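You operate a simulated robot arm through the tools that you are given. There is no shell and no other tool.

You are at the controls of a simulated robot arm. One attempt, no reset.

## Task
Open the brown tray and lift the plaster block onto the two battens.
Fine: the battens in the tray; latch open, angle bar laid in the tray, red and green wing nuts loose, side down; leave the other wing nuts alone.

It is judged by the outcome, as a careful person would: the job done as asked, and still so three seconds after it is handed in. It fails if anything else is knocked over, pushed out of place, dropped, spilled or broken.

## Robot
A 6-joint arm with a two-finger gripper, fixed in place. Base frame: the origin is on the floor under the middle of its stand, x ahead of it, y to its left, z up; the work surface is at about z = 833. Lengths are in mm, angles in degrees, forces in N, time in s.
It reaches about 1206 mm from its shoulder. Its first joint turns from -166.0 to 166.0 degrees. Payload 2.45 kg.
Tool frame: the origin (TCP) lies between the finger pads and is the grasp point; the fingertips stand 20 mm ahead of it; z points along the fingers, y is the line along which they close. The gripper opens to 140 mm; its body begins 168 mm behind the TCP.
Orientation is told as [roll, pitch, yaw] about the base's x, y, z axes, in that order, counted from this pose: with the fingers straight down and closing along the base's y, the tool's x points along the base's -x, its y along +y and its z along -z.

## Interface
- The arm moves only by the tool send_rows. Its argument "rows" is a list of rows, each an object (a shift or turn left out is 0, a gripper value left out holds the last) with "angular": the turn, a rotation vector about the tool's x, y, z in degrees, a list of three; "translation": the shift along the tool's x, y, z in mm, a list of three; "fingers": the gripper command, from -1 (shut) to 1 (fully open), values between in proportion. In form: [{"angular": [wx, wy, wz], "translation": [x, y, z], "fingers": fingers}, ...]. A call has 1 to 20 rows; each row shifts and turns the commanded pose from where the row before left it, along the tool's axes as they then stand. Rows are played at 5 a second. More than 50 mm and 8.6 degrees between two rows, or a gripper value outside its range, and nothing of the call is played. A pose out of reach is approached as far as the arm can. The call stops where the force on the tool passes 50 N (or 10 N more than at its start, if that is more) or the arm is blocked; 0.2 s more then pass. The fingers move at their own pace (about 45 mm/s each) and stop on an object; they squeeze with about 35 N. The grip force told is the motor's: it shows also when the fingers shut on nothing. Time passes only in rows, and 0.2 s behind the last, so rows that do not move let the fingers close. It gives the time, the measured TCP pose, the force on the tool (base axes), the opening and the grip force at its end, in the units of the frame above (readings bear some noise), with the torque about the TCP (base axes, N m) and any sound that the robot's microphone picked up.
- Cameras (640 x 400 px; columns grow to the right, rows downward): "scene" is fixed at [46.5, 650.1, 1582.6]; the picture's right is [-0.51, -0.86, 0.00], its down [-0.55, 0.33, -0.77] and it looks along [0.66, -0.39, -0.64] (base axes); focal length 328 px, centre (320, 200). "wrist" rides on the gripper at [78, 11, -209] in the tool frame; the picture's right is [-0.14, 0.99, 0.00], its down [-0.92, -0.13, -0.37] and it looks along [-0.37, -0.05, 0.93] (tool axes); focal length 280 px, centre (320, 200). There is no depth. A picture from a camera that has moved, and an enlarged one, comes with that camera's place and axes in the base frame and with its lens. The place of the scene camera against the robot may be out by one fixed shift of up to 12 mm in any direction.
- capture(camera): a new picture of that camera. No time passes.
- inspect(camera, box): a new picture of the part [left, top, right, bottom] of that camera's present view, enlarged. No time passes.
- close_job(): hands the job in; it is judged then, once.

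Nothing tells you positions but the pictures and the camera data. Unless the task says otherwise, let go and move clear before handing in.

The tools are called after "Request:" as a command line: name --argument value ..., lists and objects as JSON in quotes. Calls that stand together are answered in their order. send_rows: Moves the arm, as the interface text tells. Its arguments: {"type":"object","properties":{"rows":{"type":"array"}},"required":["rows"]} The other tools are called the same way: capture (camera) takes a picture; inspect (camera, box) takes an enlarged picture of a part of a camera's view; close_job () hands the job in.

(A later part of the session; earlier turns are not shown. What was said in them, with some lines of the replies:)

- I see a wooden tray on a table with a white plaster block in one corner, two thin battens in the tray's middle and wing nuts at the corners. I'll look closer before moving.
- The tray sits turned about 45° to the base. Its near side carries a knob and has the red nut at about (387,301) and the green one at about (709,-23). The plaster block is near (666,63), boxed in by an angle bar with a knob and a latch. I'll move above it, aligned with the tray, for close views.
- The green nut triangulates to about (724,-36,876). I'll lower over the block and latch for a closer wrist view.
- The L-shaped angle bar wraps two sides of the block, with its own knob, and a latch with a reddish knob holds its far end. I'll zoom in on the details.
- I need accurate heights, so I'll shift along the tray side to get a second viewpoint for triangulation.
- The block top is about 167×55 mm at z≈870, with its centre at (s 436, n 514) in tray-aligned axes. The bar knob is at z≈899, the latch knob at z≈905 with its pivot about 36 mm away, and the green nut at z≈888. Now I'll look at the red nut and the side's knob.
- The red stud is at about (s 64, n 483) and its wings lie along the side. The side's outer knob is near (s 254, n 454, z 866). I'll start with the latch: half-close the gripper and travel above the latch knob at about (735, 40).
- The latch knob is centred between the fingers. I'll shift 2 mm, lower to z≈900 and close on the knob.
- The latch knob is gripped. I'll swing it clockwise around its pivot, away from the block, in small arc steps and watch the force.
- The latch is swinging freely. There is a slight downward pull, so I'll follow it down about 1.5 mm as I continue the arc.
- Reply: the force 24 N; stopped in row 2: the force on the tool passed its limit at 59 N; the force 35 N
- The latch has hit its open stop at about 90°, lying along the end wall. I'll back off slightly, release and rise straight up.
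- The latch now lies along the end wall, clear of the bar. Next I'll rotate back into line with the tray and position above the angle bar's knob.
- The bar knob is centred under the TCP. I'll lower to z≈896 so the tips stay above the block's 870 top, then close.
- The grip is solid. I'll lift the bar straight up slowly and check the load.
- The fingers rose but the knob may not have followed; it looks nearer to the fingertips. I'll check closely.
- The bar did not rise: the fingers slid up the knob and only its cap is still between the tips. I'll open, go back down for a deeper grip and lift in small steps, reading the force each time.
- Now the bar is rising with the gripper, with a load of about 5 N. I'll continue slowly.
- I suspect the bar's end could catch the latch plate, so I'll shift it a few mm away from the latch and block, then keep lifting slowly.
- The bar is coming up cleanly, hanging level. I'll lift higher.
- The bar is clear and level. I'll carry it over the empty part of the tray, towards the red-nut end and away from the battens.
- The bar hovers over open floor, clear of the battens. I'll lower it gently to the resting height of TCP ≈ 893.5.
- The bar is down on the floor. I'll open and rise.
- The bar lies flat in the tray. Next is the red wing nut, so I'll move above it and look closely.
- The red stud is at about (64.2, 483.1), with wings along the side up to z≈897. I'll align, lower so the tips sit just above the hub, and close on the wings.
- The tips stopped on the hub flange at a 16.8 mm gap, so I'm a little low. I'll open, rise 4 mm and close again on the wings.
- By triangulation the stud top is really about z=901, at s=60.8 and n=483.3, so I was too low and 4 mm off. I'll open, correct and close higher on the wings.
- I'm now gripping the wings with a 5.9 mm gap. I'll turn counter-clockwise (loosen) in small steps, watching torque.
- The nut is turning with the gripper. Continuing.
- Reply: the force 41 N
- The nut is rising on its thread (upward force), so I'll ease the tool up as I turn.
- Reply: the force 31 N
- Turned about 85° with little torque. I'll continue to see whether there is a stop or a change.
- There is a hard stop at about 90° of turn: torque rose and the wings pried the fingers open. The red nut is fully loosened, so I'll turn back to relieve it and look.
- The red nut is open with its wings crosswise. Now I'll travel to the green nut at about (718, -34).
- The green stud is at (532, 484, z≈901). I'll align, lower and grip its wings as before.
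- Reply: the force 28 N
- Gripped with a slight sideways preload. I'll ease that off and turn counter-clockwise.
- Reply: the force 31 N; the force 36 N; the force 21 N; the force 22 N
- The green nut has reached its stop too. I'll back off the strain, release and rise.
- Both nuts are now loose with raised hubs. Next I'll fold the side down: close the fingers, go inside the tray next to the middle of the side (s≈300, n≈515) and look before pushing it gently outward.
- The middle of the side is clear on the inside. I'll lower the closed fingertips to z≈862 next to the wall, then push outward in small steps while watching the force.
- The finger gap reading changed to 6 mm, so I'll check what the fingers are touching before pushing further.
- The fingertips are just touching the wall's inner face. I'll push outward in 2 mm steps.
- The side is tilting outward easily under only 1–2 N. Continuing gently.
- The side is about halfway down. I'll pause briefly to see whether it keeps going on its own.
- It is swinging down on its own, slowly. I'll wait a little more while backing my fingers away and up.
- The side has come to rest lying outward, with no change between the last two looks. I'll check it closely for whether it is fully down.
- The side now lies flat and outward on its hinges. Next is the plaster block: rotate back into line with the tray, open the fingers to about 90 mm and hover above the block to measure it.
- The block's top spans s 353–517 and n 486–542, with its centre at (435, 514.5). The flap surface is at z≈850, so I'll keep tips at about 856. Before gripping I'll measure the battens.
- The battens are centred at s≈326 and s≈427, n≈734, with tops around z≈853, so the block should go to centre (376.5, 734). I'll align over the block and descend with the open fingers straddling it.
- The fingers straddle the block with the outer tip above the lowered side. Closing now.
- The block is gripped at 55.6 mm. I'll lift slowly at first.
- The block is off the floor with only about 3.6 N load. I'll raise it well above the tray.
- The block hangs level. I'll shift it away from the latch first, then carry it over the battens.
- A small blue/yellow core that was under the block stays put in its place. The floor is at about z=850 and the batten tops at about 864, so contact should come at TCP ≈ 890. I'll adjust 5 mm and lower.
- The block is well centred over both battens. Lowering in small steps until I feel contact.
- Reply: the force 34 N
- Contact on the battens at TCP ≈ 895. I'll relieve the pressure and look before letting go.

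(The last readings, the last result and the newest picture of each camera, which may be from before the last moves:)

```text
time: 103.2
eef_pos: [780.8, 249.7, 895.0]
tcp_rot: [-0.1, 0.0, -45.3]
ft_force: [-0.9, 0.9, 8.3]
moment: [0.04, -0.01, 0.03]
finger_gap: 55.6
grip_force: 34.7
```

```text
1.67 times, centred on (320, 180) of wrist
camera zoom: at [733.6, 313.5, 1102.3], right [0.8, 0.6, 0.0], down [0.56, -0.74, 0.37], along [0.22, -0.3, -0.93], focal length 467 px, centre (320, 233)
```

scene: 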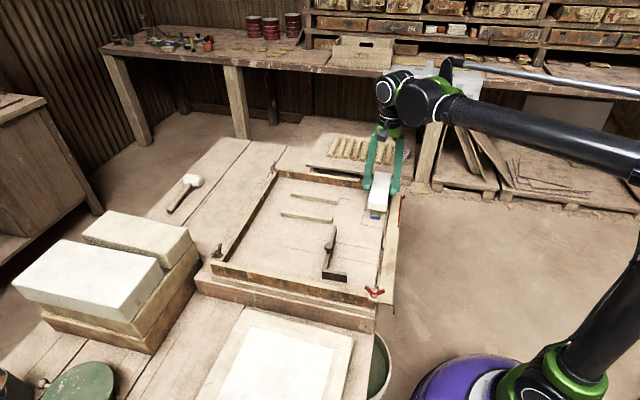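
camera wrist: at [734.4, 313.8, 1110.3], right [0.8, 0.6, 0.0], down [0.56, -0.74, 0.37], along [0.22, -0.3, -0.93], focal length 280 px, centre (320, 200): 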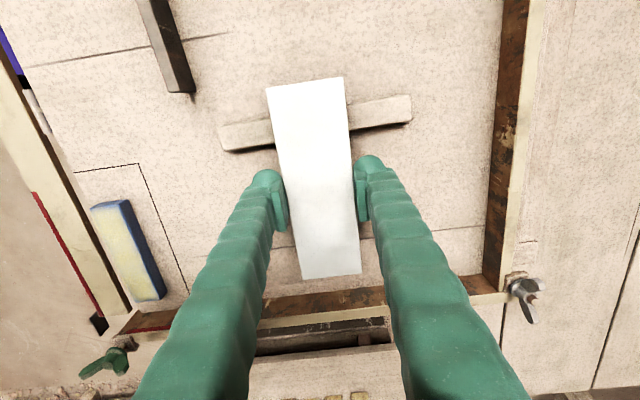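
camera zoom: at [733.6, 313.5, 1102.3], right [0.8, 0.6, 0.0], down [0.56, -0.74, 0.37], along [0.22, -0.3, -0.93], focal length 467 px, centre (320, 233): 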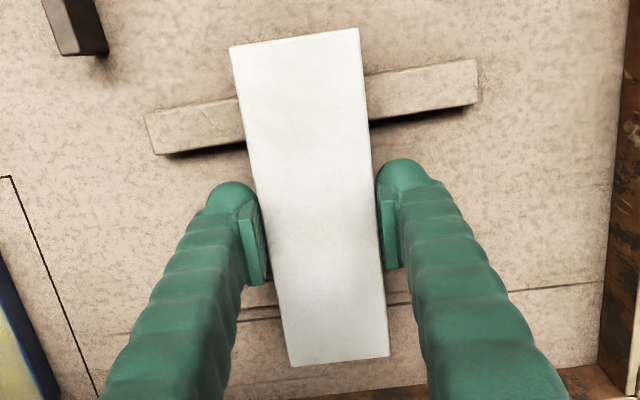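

The block sits level on both battens. Releasing and rising straight up.

Request:
send_rows --rows '[{"translation": [0, 0, -0.3]}, {"fingers": 0.0}, {"fingers": 0.3}, {"fingers": 0.3}, {"fingers": 0.3}, {"translation": [0, 0, -10]}, {"translation": [0, 0, -20]}, {"translation": [0, 0, -30]}, {"translation": [0, 0, -35]}, {"translation": [0, 0, -35]}, {"translation": [0, 0, -30]}, {"translation": [0, 0, 0]}]'

Request:
capture --camera "wrist"

Request:
capture --camera "scene"

Request:
inspect --camera "scene" --box '[270, 165, 370, 240]'

Request:
inspect --camera "scene" --box '[190, 150, 410, 340]'

```text
time: 105.8
eef_pos: [780.7, 249.7, 1055.0]
tcp_rot: [-0.1, -0.1, -45.3]
ft_force: [-0.2, -0.6, -0.2]
moment: [-0.03, -0.01, 0.01]
finger_gap: 91.0
grip_force: 0.1
```

```text
taken
camera wrist: at [734.4, 313.9, 1263.0], right [0.8, 0.6, 0.0], down [0.56, -0.74, 0.37], along [0.22, -0.3, -0.93], focal length 280 px, centre (320, 200)
```

wrist: 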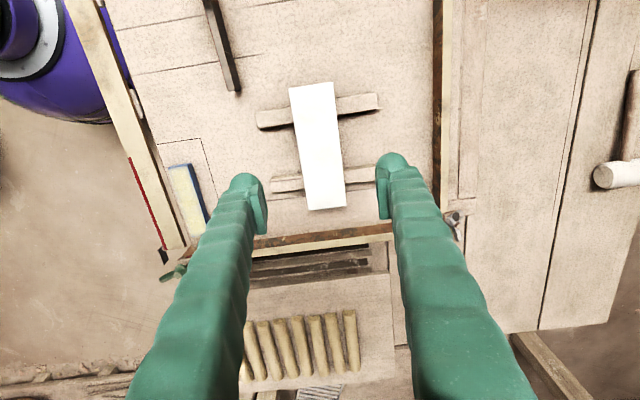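

```text
taken
```

scene: 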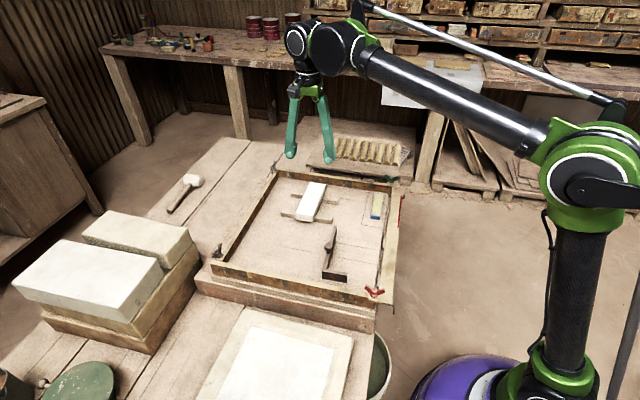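

```text
5.33 times, centred on (320, 202) of scene
camera zoom: at [46.5, 650.1, 1582.6], right [-0.51, -0.86, 0.0], down [-0.55, 0.33, -0.77], along [0.66, -0.39, -0.64], focal length 1752 px, centre (320, 187)
```

zoom: 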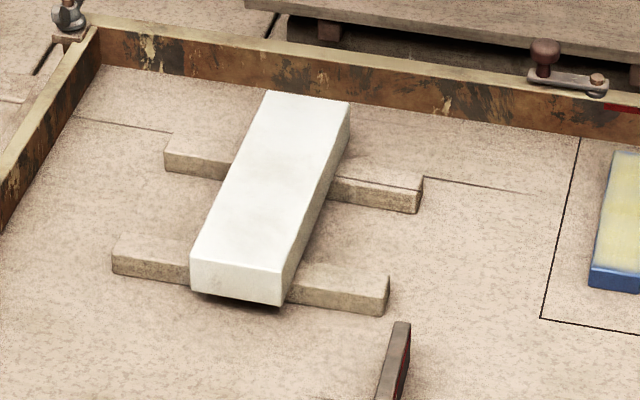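

```text
2.11 times, centred on (300, 245) of scene
camera zoom: at [46.5, 650.1, 1582.6], right [-0.51, -0.86, 0.0], down [-0.55, 0.33, -0.77], along [0.66, -0.39, -0.64], focal length 692 px, centre (362, 105)
```

zoom: 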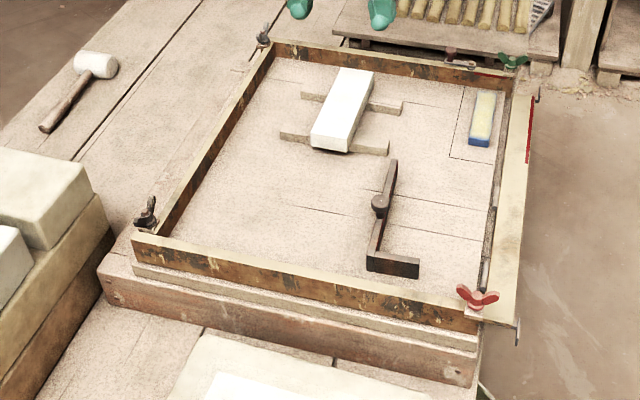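

The block rests on both battens, the latch is open, the bar lies in the tray, both coloured nuts are loose and the side lies down. I'll rise well clear and do one last check.

Request:
send_rows --rows '[{"translation": [20, 0, -30]}, {"translation": [30, 0, -35]}, {"translation": [30, 0, -35]}, {"translation": [30, 0, -35]}, {"translation": [20, 0, -20]}, {"translation": [0, 0, 0]}]'

Request:
capture --camera "wrist"

Request:
inspect --camera "scene" --box '[190, 150, 410, 340]'

```text
time: 107.2
eef_pos: [688.7, 342.1, 1209.8]
tcp_rot: [0.0, -0.1, -45.3]
ft_force: [-0.8, 0.5, 0.9]
moment: [0.02, 0.01, 0.04]
finger_gap: 91.0
grip_force: 0.1
```

```text
taken
camera wrist: at [642.7, 406.3, 1418.0], right [0.8, 0.6, 0.0], down [0.56, -0.74, 0.37], along [0.22, -0.3, -0.93], focal length 280 px, centre (320, 200)
```

wrist: 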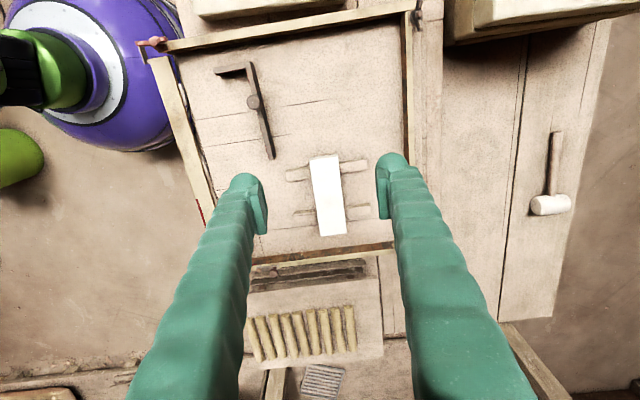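

```text
2.11 times, centred on (300, 245) of scene
camera zoom: at [46.5, 650.1, 1582.6], right [-0.51, -0.86, 0.0], down [-0.55, 0.33, -0.77], along [0.66, -0.39, -0.64], focal length 692 px, centre (362, 105)
```

zoom: 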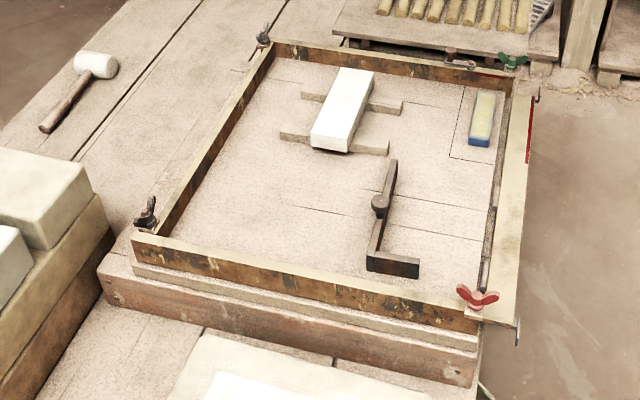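

Everything is stable and as asked: the block is on the two battens, the latch is open, the bar is laid in the tray, the red and green nuts are loose, the side is down and the other nuts are untouched. The arm is clear, so I'm handing in.

Request:
close_job

```text
The job is handed in.
```

The plaster block is resting on the two battens in the tray, and I've handed the job in. The last pictures showed everything stable:

- **Latch:** swung about 90° to its stop, lying along the end wall.
- **Angle bar:** lying flat on the tray floor, clear of the battens. My first attempt to lift it slipped off its knob; it came up on the second try.
- **Red and green wing nuts:** each turned counter-clockwise to its stop, about 90°.
- **Side:** folded down flat on its hinges. I pushed it about halfway and it swung down the rest of the way slowly by itself.
- **Other wing nuts:** not touched.

Lifting the block uncovered a small blue and yellow piece underneath it. I left it where it was.
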